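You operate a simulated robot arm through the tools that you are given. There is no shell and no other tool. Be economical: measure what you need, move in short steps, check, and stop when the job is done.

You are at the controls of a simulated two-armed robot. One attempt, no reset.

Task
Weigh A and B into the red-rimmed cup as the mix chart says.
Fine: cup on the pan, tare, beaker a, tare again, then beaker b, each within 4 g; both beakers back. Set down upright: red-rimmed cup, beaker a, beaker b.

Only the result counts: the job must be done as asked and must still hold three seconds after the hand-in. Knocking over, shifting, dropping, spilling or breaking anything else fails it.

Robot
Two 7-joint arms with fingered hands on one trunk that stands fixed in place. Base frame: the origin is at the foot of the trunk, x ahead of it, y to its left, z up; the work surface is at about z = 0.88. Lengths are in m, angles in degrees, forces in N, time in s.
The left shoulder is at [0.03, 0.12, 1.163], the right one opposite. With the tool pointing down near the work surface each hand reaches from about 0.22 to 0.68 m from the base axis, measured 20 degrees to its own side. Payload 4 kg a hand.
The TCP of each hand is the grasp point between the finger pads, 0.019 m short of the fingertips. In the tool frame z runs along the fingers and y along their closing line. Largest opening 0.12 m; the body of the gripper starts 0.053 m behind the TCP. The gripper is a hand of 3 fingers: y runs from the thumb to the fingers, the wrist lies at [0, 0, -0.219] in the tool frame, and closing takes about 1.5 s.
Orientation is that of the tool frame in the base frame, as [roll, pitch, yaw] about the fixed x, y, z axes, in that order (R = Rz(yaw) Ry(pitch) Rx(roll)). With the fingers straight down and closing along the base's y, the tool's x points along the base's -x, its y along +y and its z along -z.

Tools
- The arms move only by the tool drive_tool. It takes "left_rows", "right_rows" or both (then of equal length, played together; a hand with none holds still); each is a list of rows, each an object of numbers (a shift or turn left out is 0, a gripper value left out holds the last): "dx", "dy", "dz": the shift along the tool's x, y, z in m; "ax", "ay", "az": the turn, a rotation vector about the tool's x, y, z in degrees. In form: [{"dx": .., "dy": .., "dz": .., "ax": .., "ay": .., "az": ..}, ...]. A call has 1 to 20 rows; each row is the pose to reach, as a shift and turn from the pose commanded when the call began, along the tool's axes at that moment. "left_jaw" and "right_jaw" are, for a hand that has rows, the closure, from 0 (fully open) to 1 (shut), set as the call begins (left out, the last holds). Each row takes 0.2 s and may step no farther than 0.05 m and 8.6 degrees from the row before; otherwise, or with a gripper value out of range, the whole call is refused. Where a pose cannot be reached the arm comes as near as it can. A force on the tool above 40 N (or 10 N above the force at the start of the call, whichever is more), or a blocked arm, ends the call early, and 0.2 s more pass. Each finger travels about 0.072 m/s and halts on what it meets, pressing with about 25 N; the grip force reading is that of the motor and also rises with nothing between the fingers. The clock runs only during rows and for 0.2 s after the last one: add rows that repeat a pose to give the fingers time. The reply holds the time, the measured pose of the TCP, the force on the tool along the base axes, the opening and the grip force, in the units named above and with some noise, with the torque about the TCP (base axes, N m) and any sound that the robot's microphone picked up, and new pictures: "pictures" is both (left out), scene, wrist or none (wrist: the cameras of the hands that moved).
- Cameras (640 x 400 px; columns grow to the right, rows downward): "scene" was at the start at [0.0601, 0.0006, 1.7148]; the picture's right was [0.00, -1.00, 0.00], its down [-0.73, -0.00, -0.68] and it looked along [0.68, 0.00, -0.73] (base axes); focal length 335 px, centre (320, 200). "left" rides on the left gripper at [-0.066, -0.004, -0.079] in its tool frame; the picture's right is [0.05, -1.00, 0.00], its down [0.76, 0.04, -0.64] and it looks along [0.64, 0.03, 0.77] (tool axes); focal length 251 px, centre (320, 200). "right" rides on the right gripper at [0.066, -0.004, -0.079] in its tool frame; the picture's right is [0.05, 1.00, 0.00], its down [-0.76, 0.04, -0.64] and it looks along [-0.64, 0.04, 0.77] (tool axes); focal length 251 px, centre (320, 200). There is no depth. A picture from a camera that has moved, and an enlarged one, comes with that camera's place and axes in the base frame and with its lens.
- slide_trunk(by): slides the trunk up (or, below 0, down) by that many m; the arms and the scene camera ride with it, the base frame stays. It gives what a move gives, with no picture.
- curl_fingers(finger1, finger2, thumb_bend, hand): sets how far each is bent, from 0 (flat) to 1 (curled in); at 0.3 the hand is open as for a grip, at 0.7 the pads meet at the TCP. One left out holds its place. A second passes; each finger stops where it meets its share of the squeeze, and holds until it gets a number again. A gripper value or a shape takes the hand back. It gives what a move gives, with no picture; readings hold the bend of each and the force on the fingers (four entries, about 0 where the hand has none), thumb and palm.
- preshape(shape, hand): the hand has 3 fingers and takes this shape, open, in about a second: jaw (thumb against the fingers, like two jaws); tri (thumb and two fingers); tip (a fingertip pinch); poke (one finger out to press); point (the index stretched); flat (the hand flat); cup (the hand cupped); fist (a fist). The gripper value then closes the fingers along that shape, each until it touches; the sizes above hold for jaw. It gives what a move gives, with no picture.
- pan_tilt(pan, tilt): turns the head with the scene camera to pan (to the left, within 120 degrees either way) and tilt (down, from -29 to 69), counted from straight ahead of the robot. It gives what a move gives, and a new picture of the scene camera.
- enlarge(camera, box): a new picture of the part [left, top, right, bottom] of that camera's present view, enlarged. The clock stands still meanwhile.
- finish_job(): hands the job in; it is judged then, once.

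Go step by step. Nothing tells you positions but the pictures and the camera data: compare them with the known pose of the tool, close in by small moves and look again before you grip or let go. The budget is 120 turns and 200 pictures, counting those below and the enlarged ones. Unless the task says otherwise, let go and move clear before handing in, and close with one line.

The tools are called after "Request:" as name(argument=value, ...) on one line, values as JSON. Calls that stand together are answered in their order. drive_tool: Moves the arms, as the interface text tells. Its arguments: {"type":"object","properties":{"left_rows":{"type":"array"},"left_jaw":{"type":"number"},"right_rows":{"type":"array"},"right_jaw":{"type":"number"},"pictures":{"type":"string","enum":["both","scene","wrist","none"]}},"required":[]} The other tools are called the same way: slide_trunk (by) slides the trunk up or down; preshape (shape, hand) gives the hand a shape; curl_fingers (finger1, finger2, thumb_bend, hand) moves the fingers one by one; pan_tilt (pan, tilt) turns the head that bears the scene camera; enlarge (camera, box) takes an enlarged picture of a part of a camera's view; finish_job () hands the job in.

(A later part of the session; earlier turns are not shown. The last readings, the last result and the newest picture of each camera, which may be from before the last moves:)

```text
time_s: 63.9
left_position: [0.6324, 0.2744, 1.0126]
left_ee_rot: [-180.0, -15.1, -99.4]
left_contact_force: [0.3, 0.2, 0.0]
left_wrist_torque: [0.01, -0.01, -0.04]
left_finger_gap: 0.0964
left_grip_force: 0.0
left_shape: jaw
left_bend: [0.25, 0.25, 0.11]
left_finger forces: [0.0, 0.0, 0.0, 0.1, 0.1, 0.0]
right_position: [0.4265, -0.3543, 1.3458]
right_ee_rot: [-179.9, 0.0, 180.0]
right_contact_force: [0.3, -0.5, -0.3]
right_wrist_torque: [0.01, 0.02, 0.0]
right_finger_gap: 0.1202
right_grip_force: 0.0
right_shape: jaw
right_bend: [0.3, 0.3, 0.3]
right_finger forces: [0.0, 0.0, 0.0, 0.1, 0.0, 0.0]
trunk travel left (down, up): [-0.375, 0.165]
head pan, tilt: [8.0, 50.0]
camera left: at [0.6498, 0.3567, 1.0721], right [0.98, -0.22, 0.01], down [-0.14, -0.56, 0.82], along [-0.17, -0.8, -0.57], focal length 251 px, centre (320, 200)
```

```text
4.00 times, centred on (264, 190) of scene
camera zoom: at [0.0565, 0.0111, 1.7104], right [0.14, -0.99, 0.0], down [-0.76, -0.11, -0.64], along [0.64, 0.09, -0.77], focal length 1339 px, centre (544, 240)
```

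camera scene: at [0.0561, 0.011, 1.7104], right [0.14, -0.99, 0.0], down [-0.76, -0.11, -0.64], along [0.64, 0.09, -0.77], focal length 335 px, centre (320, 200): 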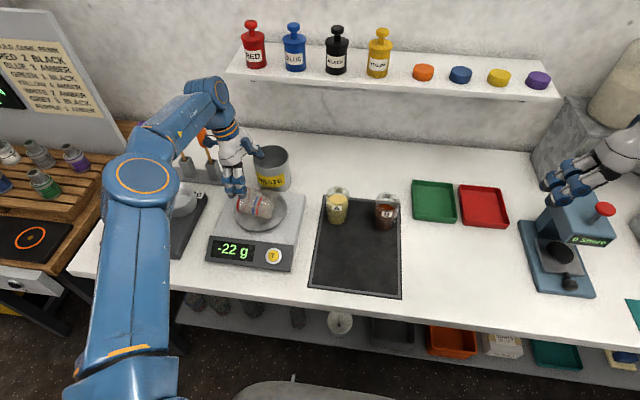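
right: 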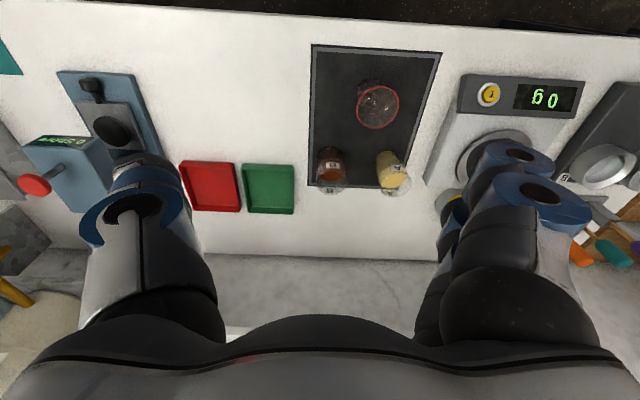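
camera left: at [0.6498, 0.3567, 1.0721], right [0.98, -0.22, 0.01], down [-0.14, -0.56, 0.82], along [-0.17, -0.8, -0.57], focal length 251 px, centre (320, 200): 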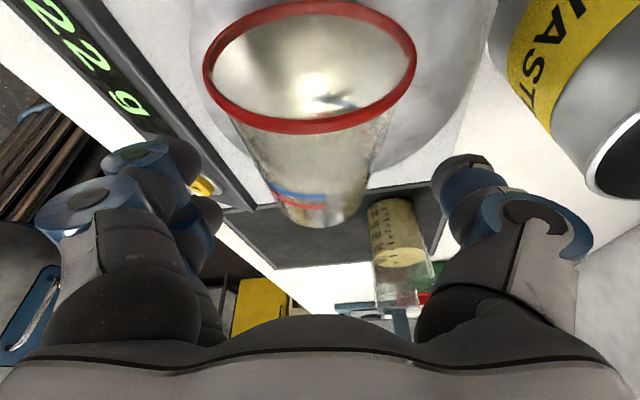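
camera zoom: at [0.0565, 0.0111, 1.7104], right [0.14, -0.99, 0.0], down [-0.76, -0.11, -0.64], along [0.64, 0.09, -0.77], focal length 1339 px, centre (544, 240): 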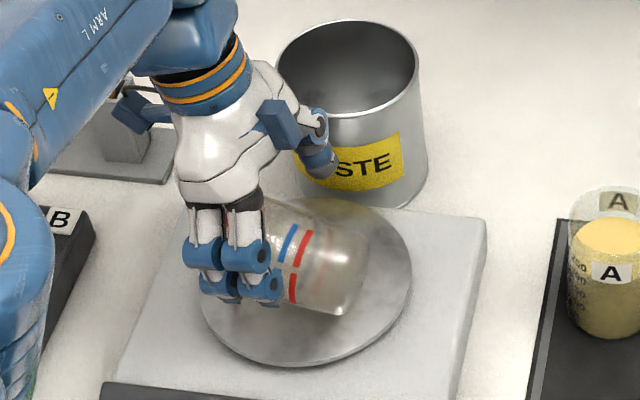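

Aligned well. I descend the last 28 mm and look.

Request:
drive_tool(left_rows=[{"dx": -0.0027, "dz": 0.01}, {"dx": -0.0054, "dz": 0.02}, {"dx": -0.0075, "dz": 0.028}, {"dx": -0.0075, "dz": 0.028}], pictures="wrist")

Request:
enlarge(camera="scene", box=[200, 140, 328, 240])

```text
time_s: 64.9
left_position: [0.6312, 0.2741, 0.984]
left_ee_rot: [-179.9, -15.0, -99.5]
left_contact_force: [-0.8, 0.1, 0.1]
left_wrist_torque: [-0.02, -0.03, 0.0]
left_finger_gap: 0.0966
left_grip_force: 0.1
left_shape: jaw
left_bend: [0.25, 0.25, 0.11]
left_finger forces: [0.0, 0.0, 0.0, 0.1, 0.0, 0.0]
right_position: [0.4276, -0.3549, 1.3468]
right_ee_rot: [179.9, 0.0, -179.9]
right_contact_force: [0.6, 0.5, 0.1]
right_wrist_torque: [0.02, -0.01, 0.0]
right_finger_gap: 0.1202
right_grip_force: 0.1
right_shape: jaw
right_bend: [0.3, 0.3, 0.3]
right_finger forces: [0.0, 0.0, 0.0, 0.0, 0.0, 0.0]
trunk travel left (down, up): [-0.375, 0.165]
head pan, tilt: [8.0, 50.0]
camera left: at [0.6498, 0.3569, 1.0429], right [0.98, -0.22, 0.01], down [-0.14, -0.56, 0.82], along [-0.17, -0.8, -0.57], focal length 251 px, centre (320, 200)
```

left: 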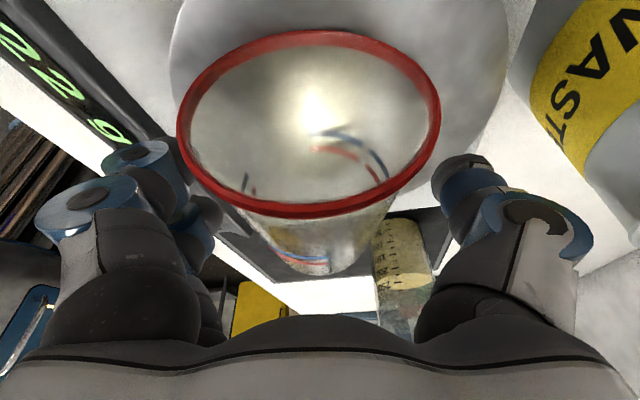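

```text
4.00 times, centred on (264, 190) of scene
camera zoom: at [0.0565, 0.0111, 1.7103], right [0.14, -0.99, 0.0], down [-0.76, -0.11, -0.64], along [0.64, 0.09, -0.77], focal length 1339 px, centre (544, 240)
```

zoom: 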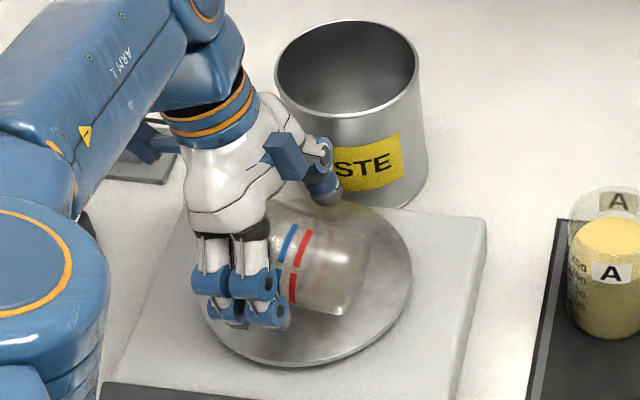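

Nearly like the earlier upright grip. I go 6 mm deeper and close.

Request:
drive_tool(left_rows=[{"dx": -0.0025, "dz": 0.0058}, {"dx": -0.0025, "dz": 0.0058}], pictures="none")

Request:
drive_tool(left_rows=[{}, {}, {}, {}, {}, {}, {}], left_jaw=1, pictures="wrist")

```text
time_s: 65.5
left_position: [0.6329, 0.2748, 0.9779]
left_ee_rot: [-179.9, -15.1, -99.5]
left_contact_force: [0.3, -0.3, 0.3]
left_wrist_torque: [0.0, 0.01, -0.04]
left_finger_gap: 0.0961
left_grip_force: 0.1
left_shape: jaw
left_bend: [0.25, 0.25, 0.11]
left_finger forces: [0.0, 0.0, 0.0, 0.1, 0.1, 0.1]
right_position: [0.427, -0.3543, 1.3464]
right_ee_rot: [-180.0, 0.0, -179.9]
right_contact_force: [-0.1, 0.8, 0.0]
right_wrist_torque: [0.0, -0.01, 0.02]
right_finger_gap: 0.1196
right_grip_force: 0.2
right_shape: jaw
right_bend: [0.3, 0.3, 0.3]
right_finger forces: [0.1, 0.0, 0.0, 0.1, 0.0, 0.0]
trunk travel left (down, up): [-0.375, 0.165]
head pan, tilt: [8.0, 50.0]
```

```text
time_s: 67.1
left_position: [0.6315, 0.2758, 0.9776]
left_ee_rot: [179.9, -15.0, -99.5]
left_contact_force: [0.2, -0.1, -0.2]
left_wrist_torque: [-0.01, 0.02, 0.0]
left_finger_gap: 0.0588
left_grip_force: 24.8
left_shape: jaw
left_bend: [0.34, 0.34, 0.95]
left_finger forces: [11.1, 11.2, 0.0, 0.0, 22.3, 0.0]
right_position: [0.4272, -0.3544, 1.346]
right_ee_rot: [179.9, 0.1, -179.9]
right_contact_force: [0.3, 1.1, -0.1]
right_wrist_torque: [-0.01, -0.01, 0.01]
right_finger_gap: 0.1201
right_grip_force: 0.1
right_shape: jaw
right_bend: [0.3, 0.3, 0.3]
right_finger forces: [0.0, 0.0, 0.0, 0.1, 0.0, 0.0]
trunk travel left (down, up): [-0.375, 0.165]
head pan, tilt: [8.0, 50.0]
camera left: at [0.65, 0.3582, 1.0366], right [0.98, -0.22, 0.01], down [-0.14, -0.56, 0.82], along [-0.17, -0.8, -0.57], focal length 251 px, centre (320, 200)
```

left: 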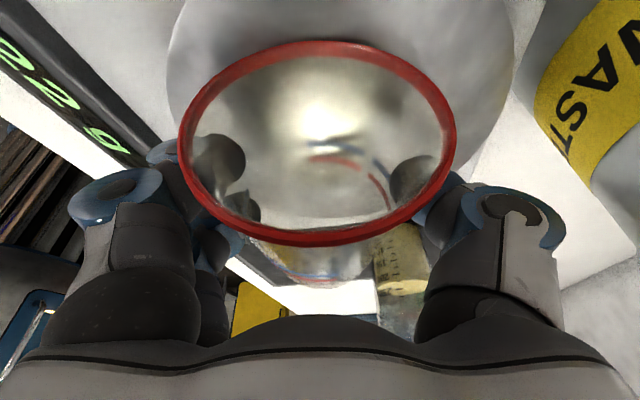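

Gripped. I lift it off, bring it somewhat nearer, and yaw back so that it can be tipped upright.

Request:
drive_tool(left_rows=[{"dx": 0.008, "dz": -0.029}, {"dx": 0.0155, "dz": -0.058}, {"dx": 0.03, "dy": 0.015, "dz": -0.085}, {"dx": 0.05, "dy": 0.04, "dz": -0.105}, {"dx": 0.075, "dy": 0.07, "dz": -0.118}, {"dx": 0.095, "dy": 0.095, "dz": -0.125}, {"dx": 0.1055, "dy": 0.11, "dz": -0.127}, {"dx": 0.1055, "dy": 0.11, "dz": -0.127, "ax": -2.1, "az": 7.8}, {"dx": 0.1055, "dy": 0.11, "dz": -0.127, "ax": -4.2, "az": 15.6}, {"dx": 0.1055, "dy": 0.11, "dz": -0.127, "ax": -6.3, "az": 23.4}, {"dx": 0.1055, "dy": 0.11, "dz": -0.127, "ax": -8.4, "az": 31.2}, {"dx": 0.1055, "dy": 0.11, "dz": -0.127, "ax": -10.5, "az": 39}, {"dx": 0.1055, "dy": 0.11, "dz": -0.127, "ax": -12.6, "az": 46.8}, {"dx": 0.1055, "dy": 0.11, "dz": -0.127, "ax": -14.7, "az": 54.6}, {"dx": 0.1055, "dy": 0.11, "dz": -0.127, "ax": -16.8, "az": 62.4}, {"dx": 0.1055, "dy": 0.11, "dz": -0.127, "ax": -18.9, "az": 70.2}, {"dx": 0.1055, "dy": 0.11, "dz": -0.127, "ax": -20.9, "az": 77.9}, {"dx": 0.1055, "dy": 0.11, "dz": -0.127, "ax": -20.9, "az": 77.9}])

```text
time_s: 70.9
left_position: [0.5116, 0.2242, 1.1271]
left_ee_rot: [-180.0, -15.1, 179.9]
left_contact_force: [-0.3, -0.3, -0.3]
left_wrist_torque: [0.0, 0.01, 0.0]
left_finger_gap: 0.0585
left_grip_force: 25.0
left_shape: jaw
left_bend: [0.34, 0.34, 0.95]
left_finger forces: [11.1, 11.1, 0.0, 0.1, 22.0, 0.0]
right_position: [0.4265, -0.3539, 1.347]
right_ee_rot: [179.9, 0.0, 180.0]
right_contact_force: [0.4, 0.4, -0.4]
right_wrist_torque: [-0.01, 0.02, 0.01]
right_finger_gap: 0.1199
right_grip_force: 0.1
right_shape: jaw
right_bend: [0.3, 0.3, 0.3]
right_finger forces: [0.0, 0.1, 0.0, 0.0, 0.0, 0.0]
trunk travel left (down, up): [-0.375, 0.165]
head pan, tilt: [8.0, 50.0]
camera scene: at [0.0566, 0.0112, 1.7103], right [0.14, -0.99, 0.0], down [-0.76, -0.11, -0.64], along [0.64, 0.09, -0.77], focal length 335 px, centre (320, 200)
camera left: at [0.5971, 0.2215, 1.1863], right [-0.06, -1.0, 0.01], down [-0.57, 0.04, 0.82], along [-0.82, 0.04, -0.57], focal length 251 px, centre (320, 200)
```

scene: 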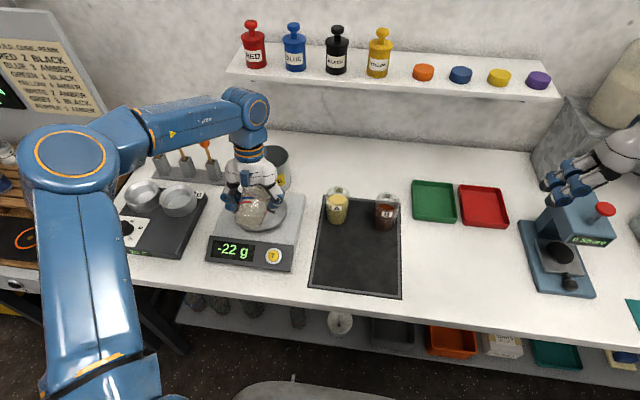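
left: 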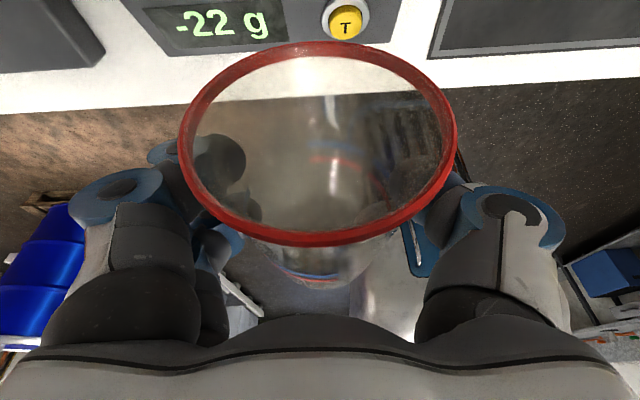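

Works. Now pitch the hand 90° forward to bring the cup upright.

Request:
drive_tool(left_rows=[{"ay": -8.2}, {"ay": -16.4}, {"ay": -24.6}, {"ay": -32.8}, {"ay": -41}, {"ay": -49.2}, {"ay": -57.4}, {"ay": -65.6}, {"ay": -73.8}, {"ay": -82}, {"ay": -90}, {"ay": -90}])

Request:
enlarge(camera="scene", box=[160, 140, 352, 300])

```text
time_s: 73.5
left_position: [0.5115, 0.2235, 1.1282]
left_ee_rot: [-179.9, 75.1, -179.9]
left_contact_force: [-0.4, -0.1, -0.6]
left_wrist_torque: [-0.01, -0.01, 0.0]
left_finger_gap: 0.0579
left_grip_force: 25.5
left_shape: jaw
left_bend: [0.34, 0.34, 0.95]
left_finger forces: [11.0, 11.0, 0.0, 0.0, 21.8, 0.0]
right_position: [0.4271, -0.3551, 1.3469]
right_ee_rot: [-179.9, 0.0, 180.0]
right_contact_force: [0.0, -0.1, -0.4]
right_wrist_torque: [0.01, 0.06, -0.03]
right_finger_gap: 0.1201
right_grip_force: 0.2
right_shape: jaw
right_bend: [0.3, 0.3, 0.3]
right_finger forces: [0.1, 0.1, 0.1, 0.0, 0.1, 0.1]
trunk travel left (down, up): [-0.375, 0.165]
head pan, tilt: [8.0, 50.0]
camera scene: at [0.0561, 0.0107, 1.7104], right [0.14, -0.99, 0.0], down [-0.76, -0.11, -0.64], along [0.64, 0.09, -0.77], focal length 335 px, centre (320, 200)
camera left: at [0.4532, 0.2215, 1.2119], right [-0.02, -1.0, -0.05], down [-0.82, 0.04, -0.57], along [0.57, 0.03, -0.82], focal length 251 px, centre (320, 200)
```

scene: 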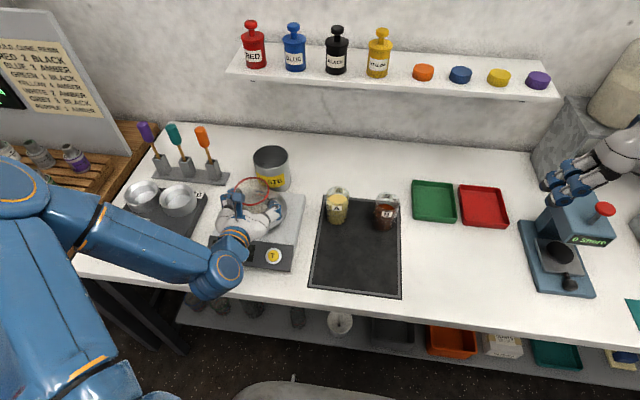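
left: 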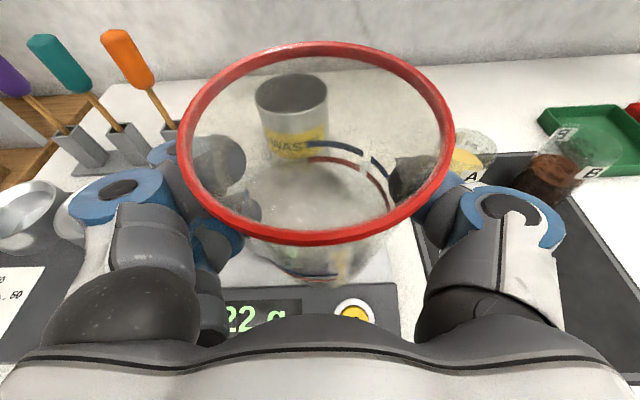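

```text
2.50 times, centred on (256, 220) of scene
camera zoom: at [0.0561, 0.0107, 1.7104], right [0.14, -0.99, 0.0], down [-0.76, -0.11, -0.64], along [0.64, 0.09, -0.77], focal length 837 px, centre (480, 150)
```

zoom: 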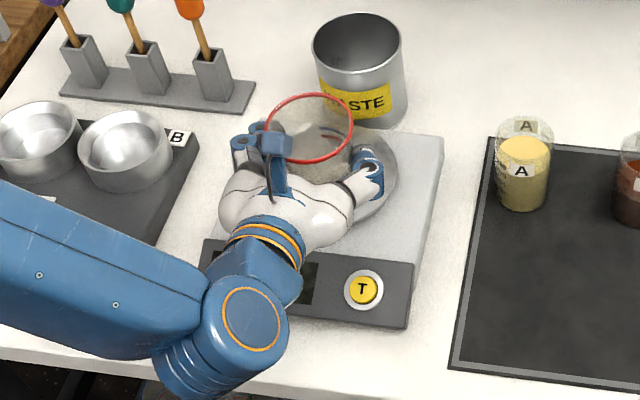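

The cup is upright. I carry it over the pan centre and lower near contact.

Request:
drive_tool(left_rows=[{"dx": -0.009, "dy": 0.012, "dz": 0.032}, {"dx": -0.018, "dy": 0.026, "dz": 0.066}, {"dx": -0.026, "dy": 0.038, "dz": 0.098}, {"dx": -0.0326, "dy": 0.0475, "dz": 0.1217}, {"dx": 0.002, "dy": 0.0475, "dz": 0.131}, {"dx": 0.042, "dy": 0.0475, "dz": 0.1417}, {"dx": 0.075, "dy": 0.0475, "dz": 0.1506}, {"dx": 0.086, "dy": 0.0475, "dz": 0.1535}, {"dx": 0.086, "dy": 0.0475, "dz": 0.1535}], pictures="none")

Request:
enlarge(camera="scene", box=[200, 140, 328, 240])

Request:
enlarge(camera="left", box=[160, 20, 480, 320])

```text
time_s: 75.5
left_position: [0.6384, 0.2718, 1.0036]
left_ee_rot: [179.9, 74.9, -180.0]
left_contact_force: [-0.1, 0.4, -0.8]
left_wrist_torque: [-0.01, -0.02, 0.0]
left_finger_gap: 0.0575
left_grip_force: 25.2
left_shape: jaw
left_bend: [0.34, 0.34, 0.95]
left_finger forces: [10.9, 11.0, 0.0, 0.1, 21.9, 0.0]
right_position: [0.428, -0.3544, 1.3464]
right_ee_rot: [-179.9, 0.0, 180.0]
right_contact_force: [0.3, 0.8, 0.5]
right_wrist_torque: [0.01, 0.02, 0.04]
right_finger_gap: 0.1198
right_grip_force: 0.0
right_shape: jaw
right_bend: [0.3, 0.3, 0.3]
right_finger forces: [0.0, 0.0, 0.0, 0.0, 0.0, 0.1]
trunk travel left (down, up): [-0.375, 0.165]
head pan, tilt: [8.0, 50.0]
```

```text
4.00 times, centred on (264, 190) of scene
camera zoom: at [0.0566, 0.0111, 1.7104], right [0.14, -0.99, 0.0], down [-0.76, -0.11, -0.64], along [0.64, 0.09, -0.77], focal length 1339 px, centre (544, 240)
```

zoom: 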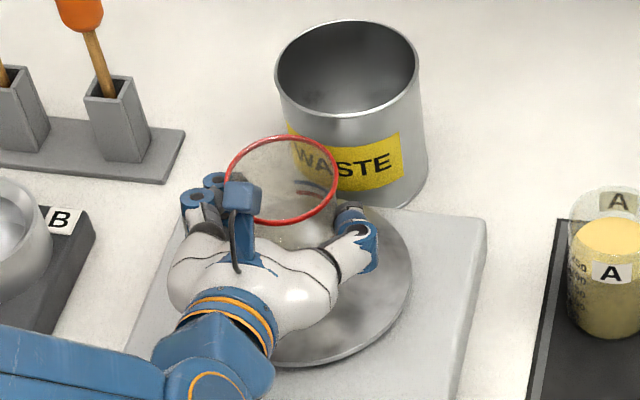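

```text
1.33 times, centred on (320, 170) of left
camera zoom: at [0.5798, 0.269, 1.088], right [-0.02, -1.0, -0.05], down [-0.82, 0.04, -0.57], along [0.57, 0.03, -0.82], focal length 335 px, centre (320, 240)
```

zoom: 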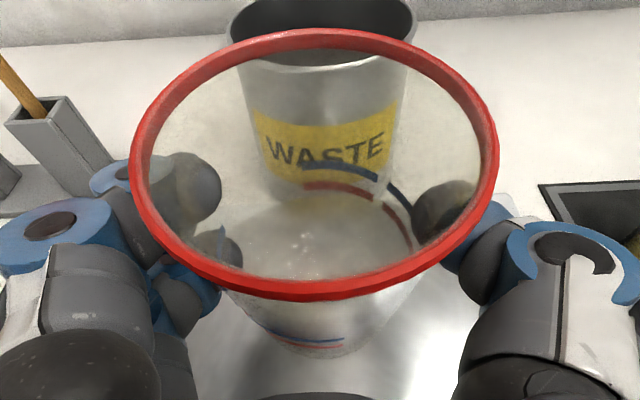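

Upright over the pan. I lower finely to contact.

Request:
drive_tool(left_rows=[{"dx": 0.004, "dz": 0.0011}, {"dx": 0.008, "dz": 0.0021}, {"dx": 0.012, "dz": 0.0032}, {"dx": 0.015, "dz": 0.004}, {"dx": 0.018, "dz": 0.0048}, {"dx": 0.018, "dz": 0.0048}], pictures="none")

```text
time_s: 76.9
left_position: [0.6374, 0.2725, 0.9869]
left_ee_rot: [179.9, 75.1, 179.9]
left_contact_force: [1.7, 0.4, 11.5]
left_wrist_torque: [-0.14, 0.04, 0.04]
left_finger_gap: 0.0576
left_grip_force: 24.6
left_shape: jaw
left_bend: [0.34, 0.34, 0.96]
left_finger forces: [11.3, 10.8, 0.0, 0.1, 21.6, 0.0]
right_position: [0.4256, -0.3545, 1.3478]
right_ee_rot: [-180.0, -0.1, -180.0]
right_contact_force: [-0.6, -0.5, 0.7]
right_wrist_torque: [-0.01, -0.02, 0.04]
right_finger_gap: 0.1199
right_grip_force: 0.1
right_shape: jaw
right_bend: [0.3, 0.3, 0.3]
right_finger forces: [0.0, 0.0, 0.1, 0.0, 0.1, 0.1]
trunk travel left (down, up): [-0.375, 0.165]
head pan, tilt: [8.0, 50.0]
```

Contact. I ease off and open fully.

Request:
drive_tool(left_rows=[{"dx": -0.002, "dz": -0.0005}, {"dx": -0.002, "dz": -0.0005}], pictures="none")

Request:
drive_tool(left_rows=[{}, {}, {}, {}, {}, {}, {}], left_jaw=0, pictures="wrist")

```text
time_s: 77.5
left_position: [0.6381, 0.2719, 0.9866]
left_ee_rot: [-179.9, 74.9, -179.9]
left_contact_force: [1.0, 0.5, 3.3]
left_wrist_torque: [0.0, 0.06, 0.02]
left_finger_gap: 0.0574
left_grip_force: 25.7
left_shape: jaw
left_bend: [0.34, 0.34, 0.96]
left_finger forces: [11.5, 11.0, 0.0, 0.0, 22.1, 0.0]
right_position: [0.4272, -0.3548, 1.3472]
right_ee_rot: [-180.0, 0.0, 180.0]
right_contact_force: [-0.7, -0.1, 0.8]
right_wrist_torque: [0.0, 0.0, -0.03]
right_finger_gap: 0.1197
right_grip_force: 0.0
right_shape: jaw
right_bend: [0.3, 0.3, 0.3]
right_finger forces: [0.0, 0.0, 0.0, 0.1, 0.0, 0.1]
trunk travel left (down, up): [-0.375, 0.165]
head pan, tilt: [8.0, 50.0]
```

```text
time_s: 79.1
left_position: [0.6378, 0.2732, 0.9871]
left_ee_rot: [180.0, 75.0, -180.0]
left_contact_force: [0.6, -0.7, -0.3]
left_wrist_torque: [0.0, 0.03, -0.04]
left_finger_gap: 0.1202
left_grip_force: 0.0
left_shape: jaw
left_bend: [0.3, 0.3, 0.3]
left_finger forces: [0.0, 0.0, 0.0, 0.1, 0.1, 0.1]
right_position: [0.4267, -0.3536, 1.3473]
right_ee_rot: [180.0, 0.0, 180.0]
right_contact_force: [0.4, 0.0, 0.4]
right_wrist_torque: [-0.02, -0.02, 0.01]
right_finger_gap: 0.12
right_grip_force: 0.0
right_shape: jaw
right_bend: [0.3, 0.3, 0.3]
right_finger forces: [0.0, 0.0, 0.0, 0.0, 0.0, 0.1]
trunk travel left (down, up): [-0.375, 0.165]
head pan, tilt: [8.0, 50.0]
camera left: at [0.5795, 0.2687, 1.072], right [-0.02, -1.0, -0.05], down [-0.82, 0.04, -0.57], along [0.57, 0.03, -0.82], focal length 251 px, centre (320, 200)
```

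left: 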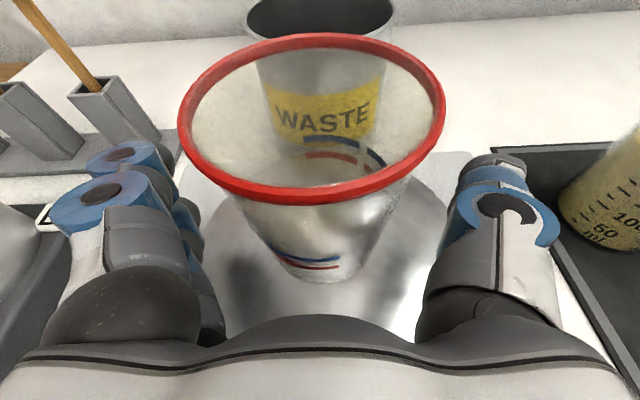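

The cup stands. I withdraw and rise.

Request:
drive_tool(left_rows=[{"dz": -0.04}, {"dz": -0.08}, {"dz": -0.12}, {"dz": -0.15}, {"dz": -0.15, "dx": -0.04}, {"dz": -0.15, "dx": -0.085}, {"dz": -0.15, "dx": -0.13}, {"dz": -0.15, "dx": -0.13}], pictures="wrist")

Request:
enlarge(camera="scene", box=[160, 140, 352, 300])

```text
time_s: 80.9
left_position: [0.5275, 0.2735, 1.1532]
left_ee_rot: [-179.7, 75.0, -179.9]
left_contact_force: [0.6, -0.8, 0.0]
left_wrist_torque: [-0.01, 0.01, 0.0]
left_finger_gap: 0.1199
left_grip_force: 0.0
left_shape: jaw
left_bend: [0.3, 0.3, 0.3]
left_finger forces: [0.1, 0.0, 0.1, 0.1, 0.0, 0.0]
right_position: [0.4278, -0.3535, 1.3465]
right_ee_rot: [-180.0, 0.0, 180.0]
right_contact_force: [-0.5, -0.7, -0.1]
right_wrist_torque: [-0.07, -0.02, 0.0]
right_finger_gap: 0.1201
right_grip_force: 0.2
right_shape: jaw
right_bend: [0.3, 0.3, 0.3]
right_finger forces: [0.0, 0.1, 0.0, 0.0, 0.0, 0.0]
trunk travel left (down, up): [-0.375, 0.165]
head pan, tilt: [8.0, 50.0]
camera left: at [0.4694, 0.2692, 1.2375], right [-0.02, -1.0, -0.05], down [-0.82, 0.04, -0.57], along [0.57, 0.03, -0.82], focal length 251 px, centre (320, 200)
```

left: 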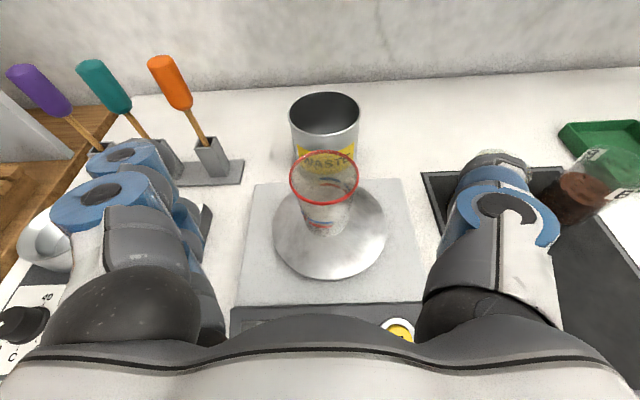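

```text
2.50 times, centred on (256, 220) of scene
camera zoom: at [0.0569, 0.0119, 1.7103], right [0.14, -0.99, 0.0], down [-0.76, -0.11, -0.64], along [0.64, 0.09, -0.77], focal length 837 px, centre (480, 150)
```

zoom: 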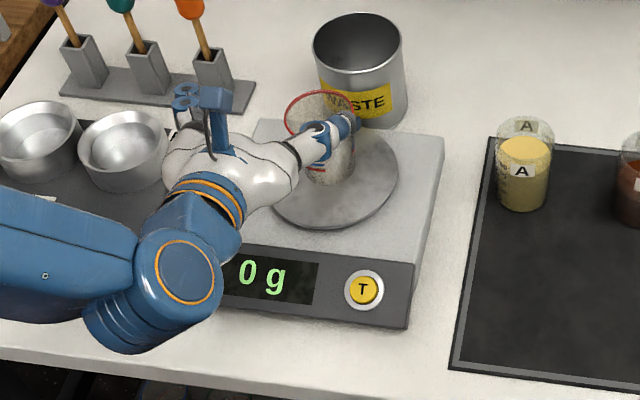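

The display reads 0 g with the cup on the pan again. I'll pour A forward instead (hand above and behind the beaker, clear of the cup), reading the scale through the right camera if needed. I move back to A, and bring the right hand back a bit.

Request:
drive_tool(left_rows=[{"dx": 0.002, "dy": -0.035, "dz": 0.0}, {"dx": 0.005, "dy": -0.075, "dz": 0.0}, {"dx": 0.01, "dy": -0.115, "dz": 0.01}, {"dx": 0.015, "dy": -0.155, "dz": 0.02}, {"dx": 0.02, "dy": -0.195, "dz": 0.03}, {"dx": 0.0235, "dy": -0.2285, "dz": 0.04}, {"dx": 0.0235, "dy": -0.2285, "dz": 0.04}], right_rows=[{"dy": 0.03}, {"dy": 0.06}, {"dy": 0.09}, {"dy": 0.12}, {"dy": 0.15}, {"dy": 0.17}, {"dy": 0.17}], left_jaw=0.2, pictures="wrist")

```text
time_s: 82.5
left_position: [0.5591, 0.0434, 1.1193]
left_ee_rot: [-179.8, 75.0, 180.0]
left_contact_force: [0.1, 0.1, 0.9]
left_wrist_torque: [-0.02, 0.04, -0.01]
left_finger_gap: 0.0962
left_grip_force: 0.0
left_shape: jaw
left_bend: [0.25, 0.25, 0.11]
left_finger forces: [0.0, 0.0, 0.0, 0.1, 0.0, 0.0]
right_position: [0.4253, -0.1842, 1.3473]
right_ee_rot: [180.0, 0.0, -180.0]
right_contact_force: [-0.1, 0.7, 0.6]
right_wrist_torque: [0.0, 0.04, -0.01]
right_finger_gap: 0.12
right_grip_force: 0.0
right_shape: jaw
right_bend: [0.3, 0.3, 0.3]
right_finger forces: [0.1, 0.0, 0.0, 0.1, 0.0, 0.0]
trunk travel left (down, up): [-0.375, 0.165]
head pan, tilt: [8.0, 50.0]
camera right: at [0.3596, -0.1866, 1.4272], right [-0.05, 1.0, 0.0], down [0.76, 0.04, 0.64], along [0.64, 0.03, -0.77], focal length 251 px, centre (320, 200)
camera left: at [0.5001, 0.0398, 1.2038], right [-0.02, -1.0, -0.05], down [-0.82, 0.04, -0.57], along [0.57, 0.03, -0.82], focal length 251 px, centre (320, 200)
```

right: 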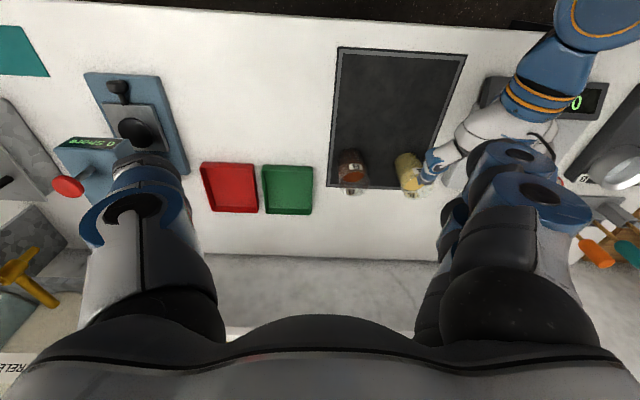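
left: 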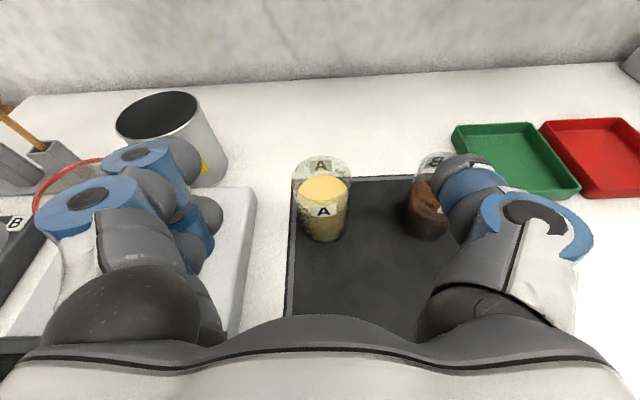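

A is where I left it. I move above and descend around it, a bit lower than before.

Request:
drive_tool(left_rows=[{"dx": -0.003, "dy": 0.001, "dz": 0.036}, {"dx": -0.006, "dy": 0.002, "dz": 0.072}, {"dx": -0.0084, "dy": 0.002, "dz": 0.1086}, {"dx": 0.03, "dy": 0.002, "dz": 0.1189}, {"dx": 0.07, "dy": 0.002, "dz": 0.1296}, {"dx": 0.105, "dy": 0.002, "dz": 0.139}, {"dx": 0.135, "dy": 0.002, "dz": 0.147}, {"dx": 0.1539, "dy": 0.002, "dz": 0.1521}, {"dx": 0.1539, "dy": 0.002, "dz": 0.1521}], pictures="wrist")

```text
time_s: 84.5
left_position: [0.6669, 0.0458, 0.9323]
left_ee_rot: [-179.9, 74.9, 180.0]
left_contact_force: [-0.2, 0.6, 0.1]
left_wrist_torque: [0.01, -0.02, 0.0]
left_finger_gap: 0.0962
left_grip_force: 0.0
left_shape: jaw
left_bend: [0.25, 0.25, 0.11]
left_finger forces: [0.0, 0.1, 0.1, 0.1, 0.0, 0.1]
right_position: [0.4268, -0.1854, 1.3464]
right_ee_rot: [180.0, 0.0, 180.0]
right_contact_force: [-0.5, -0.5, -0.3]
right_wrist_torque: [-0.01, -0.01, -0.04]
right_finger_gap: 0.1202
right_grip_force: 0.0
right_shape: jaw
right_bend: [0.3, 0.3, 0.3]
right_finger forces: [0.1, 0.0, 0.0, 0.0, 0.1, 0.1]
trunk travel left (down, up): [-0.375, 0.165]
head pan, tilt: [8.0, 50.0]
camera left: at [0.6079, 0.0419, 1.0154], right [-0.02, -1.0, -0.05], down [-0.82, 0.04, -0.57], along [0.57, 0.03, -0.82], focal length 251 px, centre (320, 200)
```

left: 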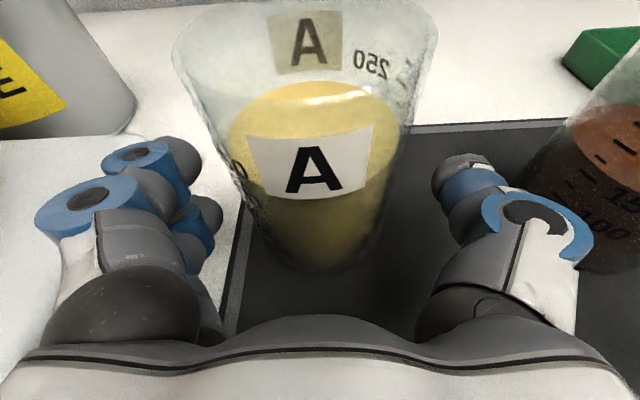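

Good position, grip lower. I close and then lift.

Request:
drive_tool(left_rows=[{"dy": 0.0015}, {"dy": 0.0015}, {"dy": 0.0015}, {"dy": 0.0015}, {"dy": 0.0015}, {"dy": 0.0015}, {"dy": 0.0015}], left_jaw=1, pictures="none")

Request:
drive_tool(left_rows=[{"dx": -0.01, "dz": -0.0027}, {"dx": -0.03, "dz": -0.008}, {"dx": -0.055, "dz": -0.0147}, {"dx": -0.08, "dz": -0.0214}, {"dx": -0.105, "dz": -0.0281}, {"dx": -0.13, "dz": -0.0348}, {"dx": -0.155, "dz": -0.0415}, {"dx": -0.18, "dz": -0.0482}, {"dx": -0.2, "dz": -0.0536}, {"dx": -0.21, "dz": -0.0563}, {"dx": -0.21, "dz": -0.0563}], pictures="wrist")

```text
time_s: 86.1
left_position: [0.6672, 0.0475, 0.9314]
left_ee_rot: [-179.9, 74.9, 180.0]
left_contact_force: [-0.9, 1.4, 0.2]
left_wrist_torque: [0.03, 0.01, 0.06]
left_finger_gap: 0.0585
left_grip_force: 25.0
left_shape: jaw
left_bend: [0.33, 0.35, 0.95]
left_finger forces: [10.4, 10.1, 0.0, 0.0, 20.2, 0.1]
right_position: [0.4263, -0.1848, 1.3475]
right_ee_rot: [180.0, 0.0, -180.0]
right_contact_force: [-0.1, -0.5, -0.7]
right_wrist_torque: [0.01, 0.01, 0.01]
right_finger_gap: 0.1199
right_grip_force: 0.1
right_shape: jaw
right_bend: [0.3, 0.3, 0.3]
right_finger forces: [0.0, 0.0, 0.0, 0.1, 0.1, 0.1]
trunk travel left (down, up): [-0.375, 0.165]
head pan, tilt: [8.0, 50.0]
```

```text
time_s: 88.5
left_position: [0.6669, 0.0482, 1.1488]
left_ee_rot: [180.0, 75.0, 179.9]
left_contact_force: [0.2, 0.7, -2.6]
left_wrist_torque: [0.03, 0.01, -0.03]
left_finger_gap: 0.0578
left_grip_force: 24.8
left_shape: jaw
left_bend: [0.33, 0.35, 0.95]
left_finger forces: [9.7, 9.8, 0.1, 0.1, 20.2, 0.1]
right_position: [0.4262, -0.1842, 1.3469]
right_ee_rot: [179.9, 0.0, 179.9]
right_contact_force: [-0.6, 0.4, 0.0]
right_wrist_torque: [0.02, -0.01, 0.01]
right_finger_gap: 0.1199
right_grip_force: 0.0
right_shape: jaw
right_bend: [0.3, 0.3, 0.3]
right_finger forces: [0.1, 0.1, 0.1, 0.1, 0.0, 0.0]
trunk travel left (down, up): [-0.375, 0.165]
head pan, tilt: [8.0, 50.0]
camera left: at [0.6082, 0.0441, 1.2329], right [-0.02, -1.0, -0.05], down [-0.82, 0.04, -0.57], along [0.57, 0.03, -0.82], focal length 251 px, centre (320, 200)
```

left: 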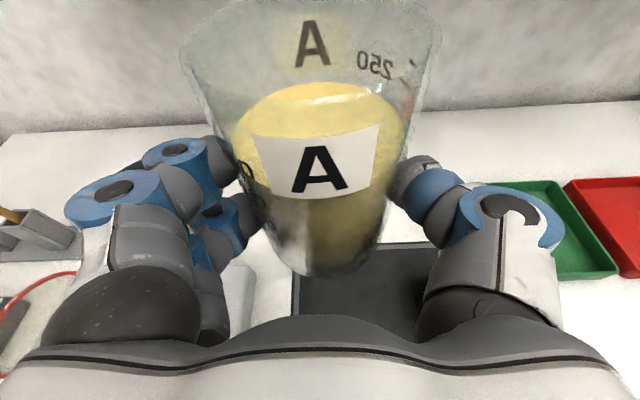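

Lifted. I carry A to the spot in front of the cup (robot side).

Request:
drive_tool(left_rows=[{"dx": 0.003, "dy": 0.008, "dz": -0.01}, {"dx": 0.008, "dy": 0.025, "dz": -0.03}, {"dx": 0.014, "dy": 0.045, "dz": -0.05}, {"dx": 0.02, "dy": 0.07, "dz": -0.073}, {"dx": 0.025, "dy": 0.095, "dz": -0.092}, {"dx": 0.029, "dy": 0.12, "dz": -0.108}, {"dx": 0.029, "dy": 0.15, "dz": -0.108}, {"dx": 0.029, "dy": 0.18, "dz": -0.108}, {"dx": 0.029, "dy": 0.205, "dz": -0.108}, {"dx": 0.029, "dy": 0.22, "dz": -0.108}, {"dx": 0.029, "dy": 0.225, "dz": -0.108}, {"dx": 0.029, "dy": 0.225, "dz": -0.108}])

Request:
enlarge(camera="right", box=[400, 40, 640, 240])

```text
time_s: 91.1
left_position: [0.5561, 0.2718, 1.1483]
left_ee_rot: [180.0, 75.0, 179.9]
left_contact_force: [0.5, -0.1, -2.7]
left_wrist_torque: [-0.02, 0.08, -0.03]
left_finger_gap: 0.058
left_grip_force: 24.7
left_shape: jaw
left_bend: [0.33, 0.35, 0.95]
left_finger forces: [9.4, 9.8, 0.1, 0.1, 20.1, 0.0]
right_position: [0.426, -0.1841, 1.3468]
right_ee_rot: [179.9, 0.0, 180.0]
right_contact_force: [-0.2, 0.7, -0.2]
right_wrist_torque: [-0.04, -0.01, -0.01]
right_finger_gap: 0.1198
right_grip_force: 0.0
right_shape: jaw
right_bend: [0.3, 0.3, 0.3]
right_finger forces: [0.0, 0.1, 0.1, 0.0, 0.0, 0.0]
trunk travel left (down, up): [-0.375, 0.165]
head pan, tilt: [8.0, 50.0]
camera scene: at [0.0569, 0.0113, 1.7103], right [0.14, -0.99, 0.0], down [-0.76, -0.11, -0.64], along [0.64, 0.09, -0.77], focal length 335 px, centre (320, 200)
camera left: at [0.4974, 0.269, 1.2329], right [-0.02, -1.0, -0.05], down [-0.82, 0.04, -0.57], along [0.57, 0.03, -0.82], focal length 251 px, centre (320, 200)
```

scene: 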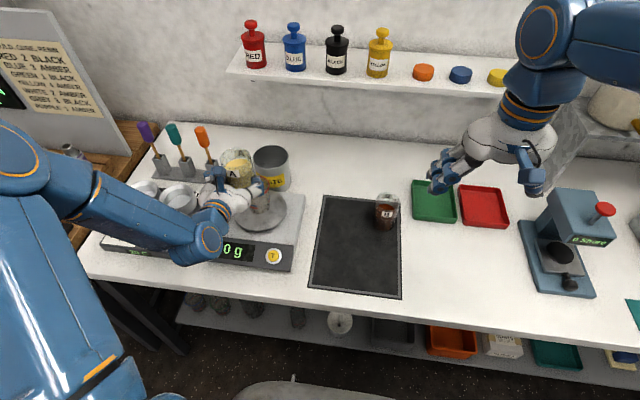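
left: 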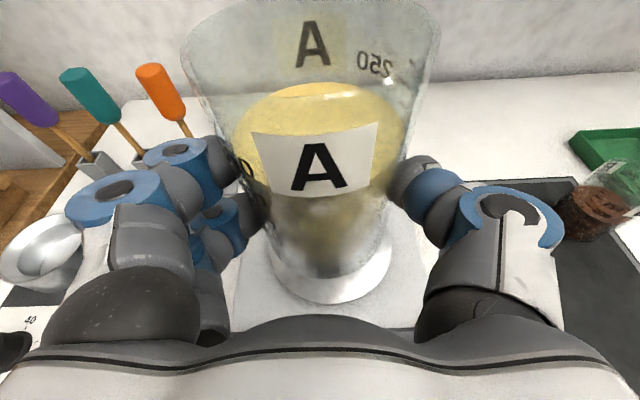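

```text
2.00 times, centred on (520, 140) of right
camera zoom: at [0.3604, -0.1874, 1.4269], right [-0.05, 1.0, 0.0], down [0.76, 0.04, 0.64], along [0.64, 0.03, -0.77], focal length 503 px, centre (-80, 320)
```

zoom: 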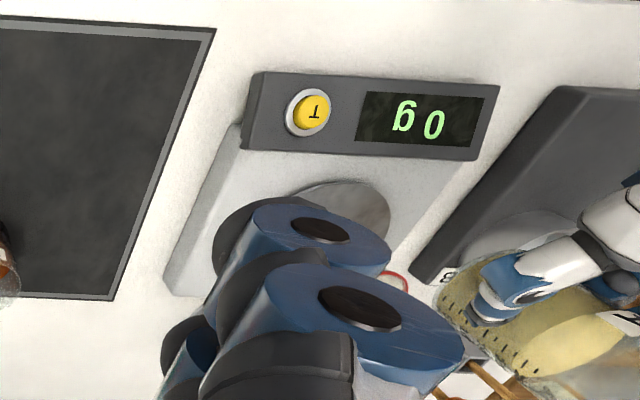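

The right camera reads the display well. I tilt forward to 35° and move into pouring position.

Request:
drive_tool(left_rows=[{"ay": 7}, {"ay": 14}, {"ay": 21}, {"ay": 28}, {"ay": 35}, {"ay": 35, "dx": 0.02, "dz": 0.009}, {"ay": 35, "dx": 0.045, "dz": 0.0196}, {"ay": 35, "dx": 0.0677, "dz": 0.0295}, {"ay": 35, "dx": 0.0677, "dz": 0.0295}])

Request:
enlarge(camera="scene", box=[180, 130, 308, 270])

Request:
enlarge(camera="right", box=[480, 40, 640, 240])

```text
time_s: 93.1
left_position: [0.5652, 0.2728, 1.0756]
left_ee_rot: [179.9, 40.0, 180.0]
left_contact_force: [-0.1, 0.2, -2.4]
left_wrist_torque: [0.0, 0.01, -0.04]
left_finger_gap: 0.0578
left_grip_force: 25.2
left_shape: jaw
left_bend: [0.33, 0.35, 0.95]
left_finger forces: [9.2, 9.4, 0.0, 0.1, 19.6, 0.0]
right_position: [0.427, -0.1844, 1.3471]
right_ee_rot: [180.0, 0.0, -180.0]
right_contact_force: [0.0, 0.0, 0.1]
right_wrist_torque: [0.01, 0.02, -0.01]
right_finger_gap: 0.1198
right_grip_force: 0.0
right_shape: jaw
right_bend: [0.3, 0.3, 0.3]
right_finger forces: [0.0, 0.0, 0.1, 0.1, 0.1, 0.1]
trunk travel left (down, up): [-0.375, 0.165]
head pan, tilt: [8.0, 50.0]
camera scene: at [0.0563, 0.0113, 1.7104], right [0.14, -0.99, 0.0], down [-0.76, -0.11, -0.64], along [0.64, 0.09, -0.77], focal length 335 px, centre (320, 200)
camera left: at [0.5662, 0.2696, 1.1783], right [-0.04, -1.0, -0.03], down [-1.0, 0.04, 0.0], along [0.0, 0.03, -1.0], focal length 251 px, centre (320, 200)
```

scene: 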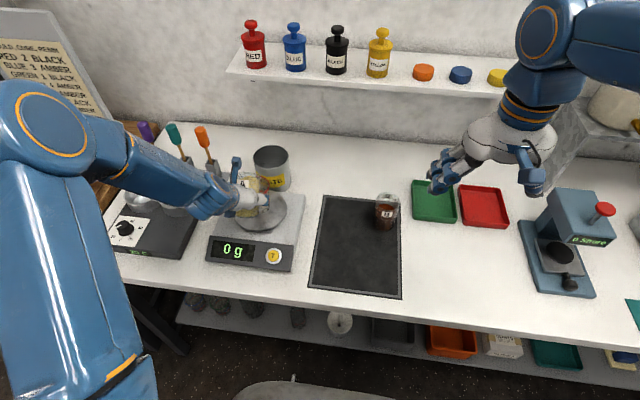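
left: 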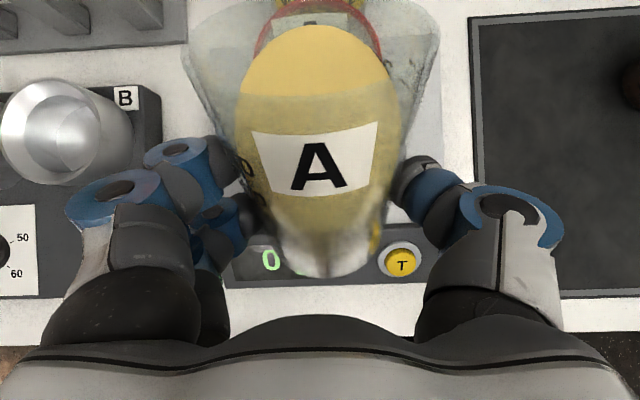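

```text
2.86 times, centred on (244, 200) of scene
camera zoom: at [0.0563, 0.0113, 1.7104], right [0.14, -0.99, 0.0], down [-0.76, -0.11, -0.64], along [0.64, 0.09, -0.77], focal length 957 px, centre (537, 200)
```

zoom: 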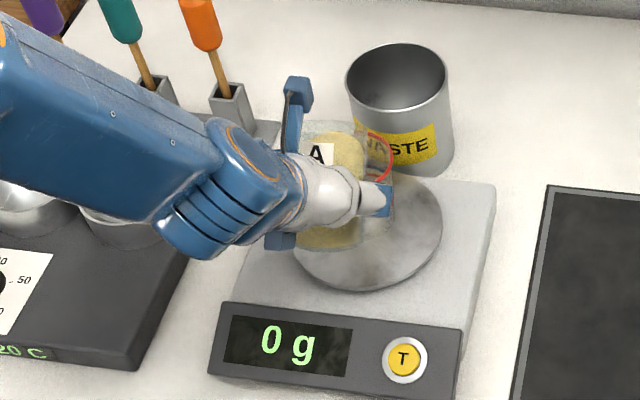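

```text
2.00 times, centred on (560, 140) of right
camera zoom: at [0.36, -0.1873, 1.4271], right [-0.05, 1.0, 0.0], down [0.76, 0.04, 0.64], along [0.64, 0.03, -0.77], focal length 503 px, centre (-160, 320)
```

zoom: 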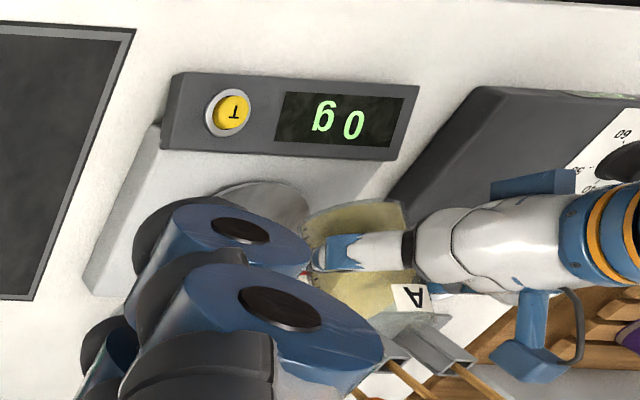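

Position good; both cameras show 0 g. I tilt further in small steps.

Request:
drive_tool(left_rows=[{"ay": 3}, {"ay": 6}, {"ay": 8}, {"ay": 8}, {"ay": 8}], pictures="wrist")

Request:
enlarge(camera="scene", box=[180, 130, 308, 270])

```text
time_s: 94.3
left_position: [0.5666, 0.2731, 1.0756]
left_ee_rot: [-179.9, 32.1, 179.8]
left_contact_force: [-0.4, 0.0, -2.2]
left_wrist_torque: [-0.03, 0.04, -0.03]
left_finger_gap: 0.0577
left_grip_force: 25.0
left_shape: jaw
left_bend: [0.33, 0.35, 0.95]
left_finger forces: [9.3, 9.3, 0.0, 0.0, 19.4, 0.1]
right_position: [0.4264, -0.1851, 1.3471]
right_ee_rot: [-180.0, 0.0, -180.0]
right_contact_force: [0.2, 0.4, -0.6]
right_wrist_torque: [0.01, 0.03, 0.02]
right_finger_gap: 0.12
right_grip_force: 0.0
right_shape: jaw
right_bend: [0.3, 0.3, 0.3]
right_finger forces: [0.0, 0.1, 0.0, 0.0, 0.1, 0.1]
trunk travel left (down, up): [-0.375, 0.165]
head pan, tilt: [8.0, 50.0]
camera left: at [0.5809, 0.269, 1.1772], right [-0.05, -1.0, -0.03], down [-0.99, 0.04, 0.14], along [-0.14, 0.03, -0.99], focal length 251 px, centre (320, 200)
```

left: 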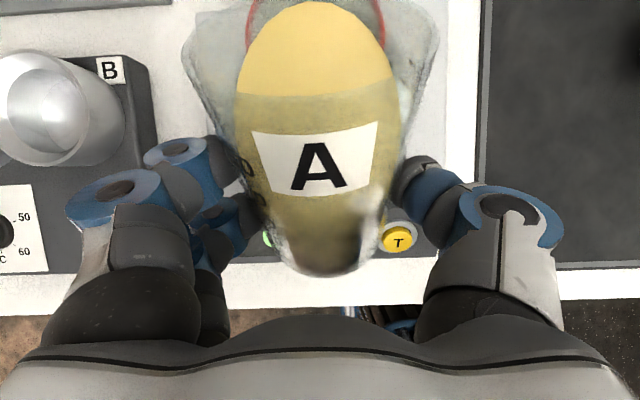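

```text
2.86 times, centred on (244, 200) of scene
camera zoom: at [0.0569, 0.0112, 1.7103], right [0.14, -0.99, 0.0], down [-0.76, -0.11, -0.64], along [0.64, 0.09, -0.77], focal length 957 px, centre (537, 200)
```

zoom: 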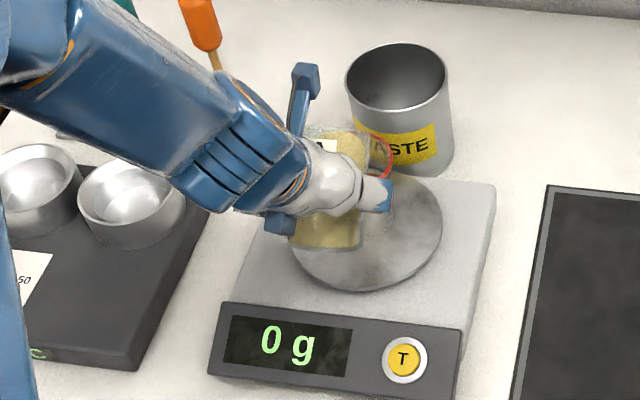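

Still 0 g at 43°. I go on by 4°.

Request:
drive_tool(left_rows=[{"ay": 2}, {"ay": 4}, {"ay": 4}, {"ay": 4}], pictures="none")

Request:
enlarge(camera="scene", box=[180, 130, 308, 270])

```text
time_s: 95.3
left_position: [0.5658, 0.2727, 1.0756]
left_ee_rot: [180.0, 28.0, 179.8]
left_contact_force: [0.3, 0.5, -2.8]
left_wrist_torque: [0.03, 0.02, 0.0]
left_finger_gap: 0.0576
left_grip_force: 24.5
left_shape: jaw
left_bend: [0.33, 0.35, 0.95]
left_finger forces: [9.2, 9.3, 0.1, 0.1, 19.4, 0.0]
right_position: [0.426, -0.1847, 1.3466]
right_ee_rot: [-179.9, 0.0, 180.0]
right_contact_force: [0.2, 0.7, 0.8]
right_wrist_torque: [-0.01, -0.06, -0.02]
right_finger_gap: 0.1198
right_grip_force: 0.0
right_shape: jaw
right_bend: [0.3, 0.3, 0.3]
right_finger forces: [0.1, 0.0, 0.1, 0.0, 0.0, 0.1]
trunk travel left (down, up): [-0.375, 0.165]
head pan, tilt: [8.0, 50.0]
```

```text
2.86 times, centred on (244, 200) of scene
camera zoom: at [0.0569, 0.0109, 1.7103], right [0.14, -0.99, 0.0], down [-0.76, -0.11, -0.64], along [0.64, 0.09, -0.77], focal length 957 px, centre (537, 200)
```

zoom: 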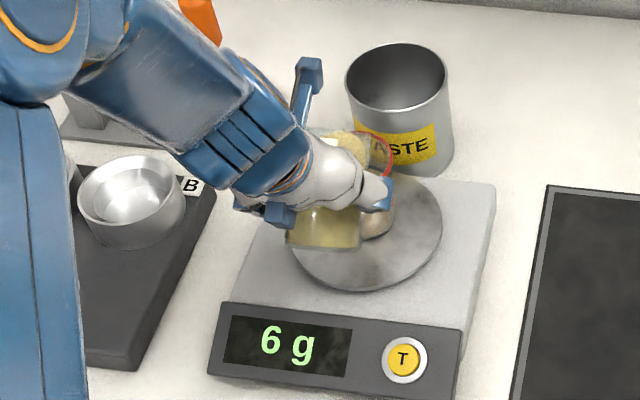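

Pouring has begun (6 g). I hold to see whether it settles.

Request:
drive_tool(left_rows=[{}, {}, {}], pictures="none")

Request:
enlarge(camera="scene", box=[180, 130, 308, 270])

```text
time_s: 96.1
left_position: [0.5655, 0.2727, 1.075]
left_ee_rot: [-179.9, 28.0, 179.9]
left_contact_force: [-0.1, 0.5, -3.0]
left_wrist_torque: [0.0, 0.02, -0.02]
left_finger_gap: 0.0578
left_grip_force: 25.3
left_shape: jaw
left_bend: [0.33, 0.35, 0.95]
left_finger forces: [9.2, 9.3, 0.0, 0.0, 19.2, 0.0]
right_position: [0.4265, -0.1846, 1.3468]
right_ee_rot: [180.0, 0.0, -180.0]
right_contact_force: [-0.5, -1.0, 0.5]
right_wrist_torque: [-0.01, 0.0, 0.02]
right_finger_gap: 0.12
right_grip_force: 0.1
right_shape: jaw
right_bend: [0.3, 0.3, 0.3]
right_finger forces: [0.0, 0.0, 0.1, 0.1, 0.1, 0.1]
trunk travel left (down, up): [-0.375, 0.165]
head pan, tilt: [8.0, 50.0]
```

```text
2.86 times, centred on (244, 200) of scene
camera zoom: at [0.0568, 0.0113, 1.7103], right [0.14, -0.99, 0.0], down [-0.76, -0.11, -0.64], along [0.64, 0.09, -0.77], focal length 957 px, centre (537, 200)
```

zoom: 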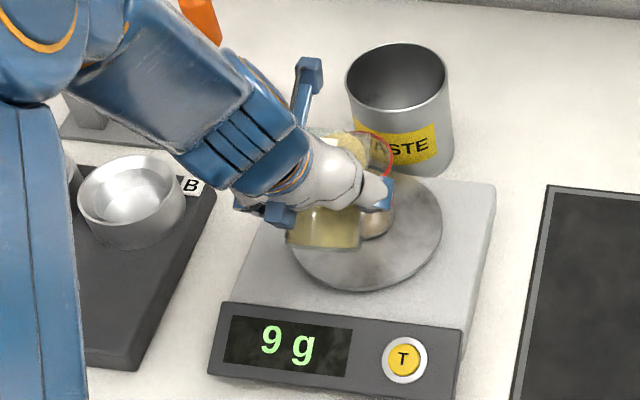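

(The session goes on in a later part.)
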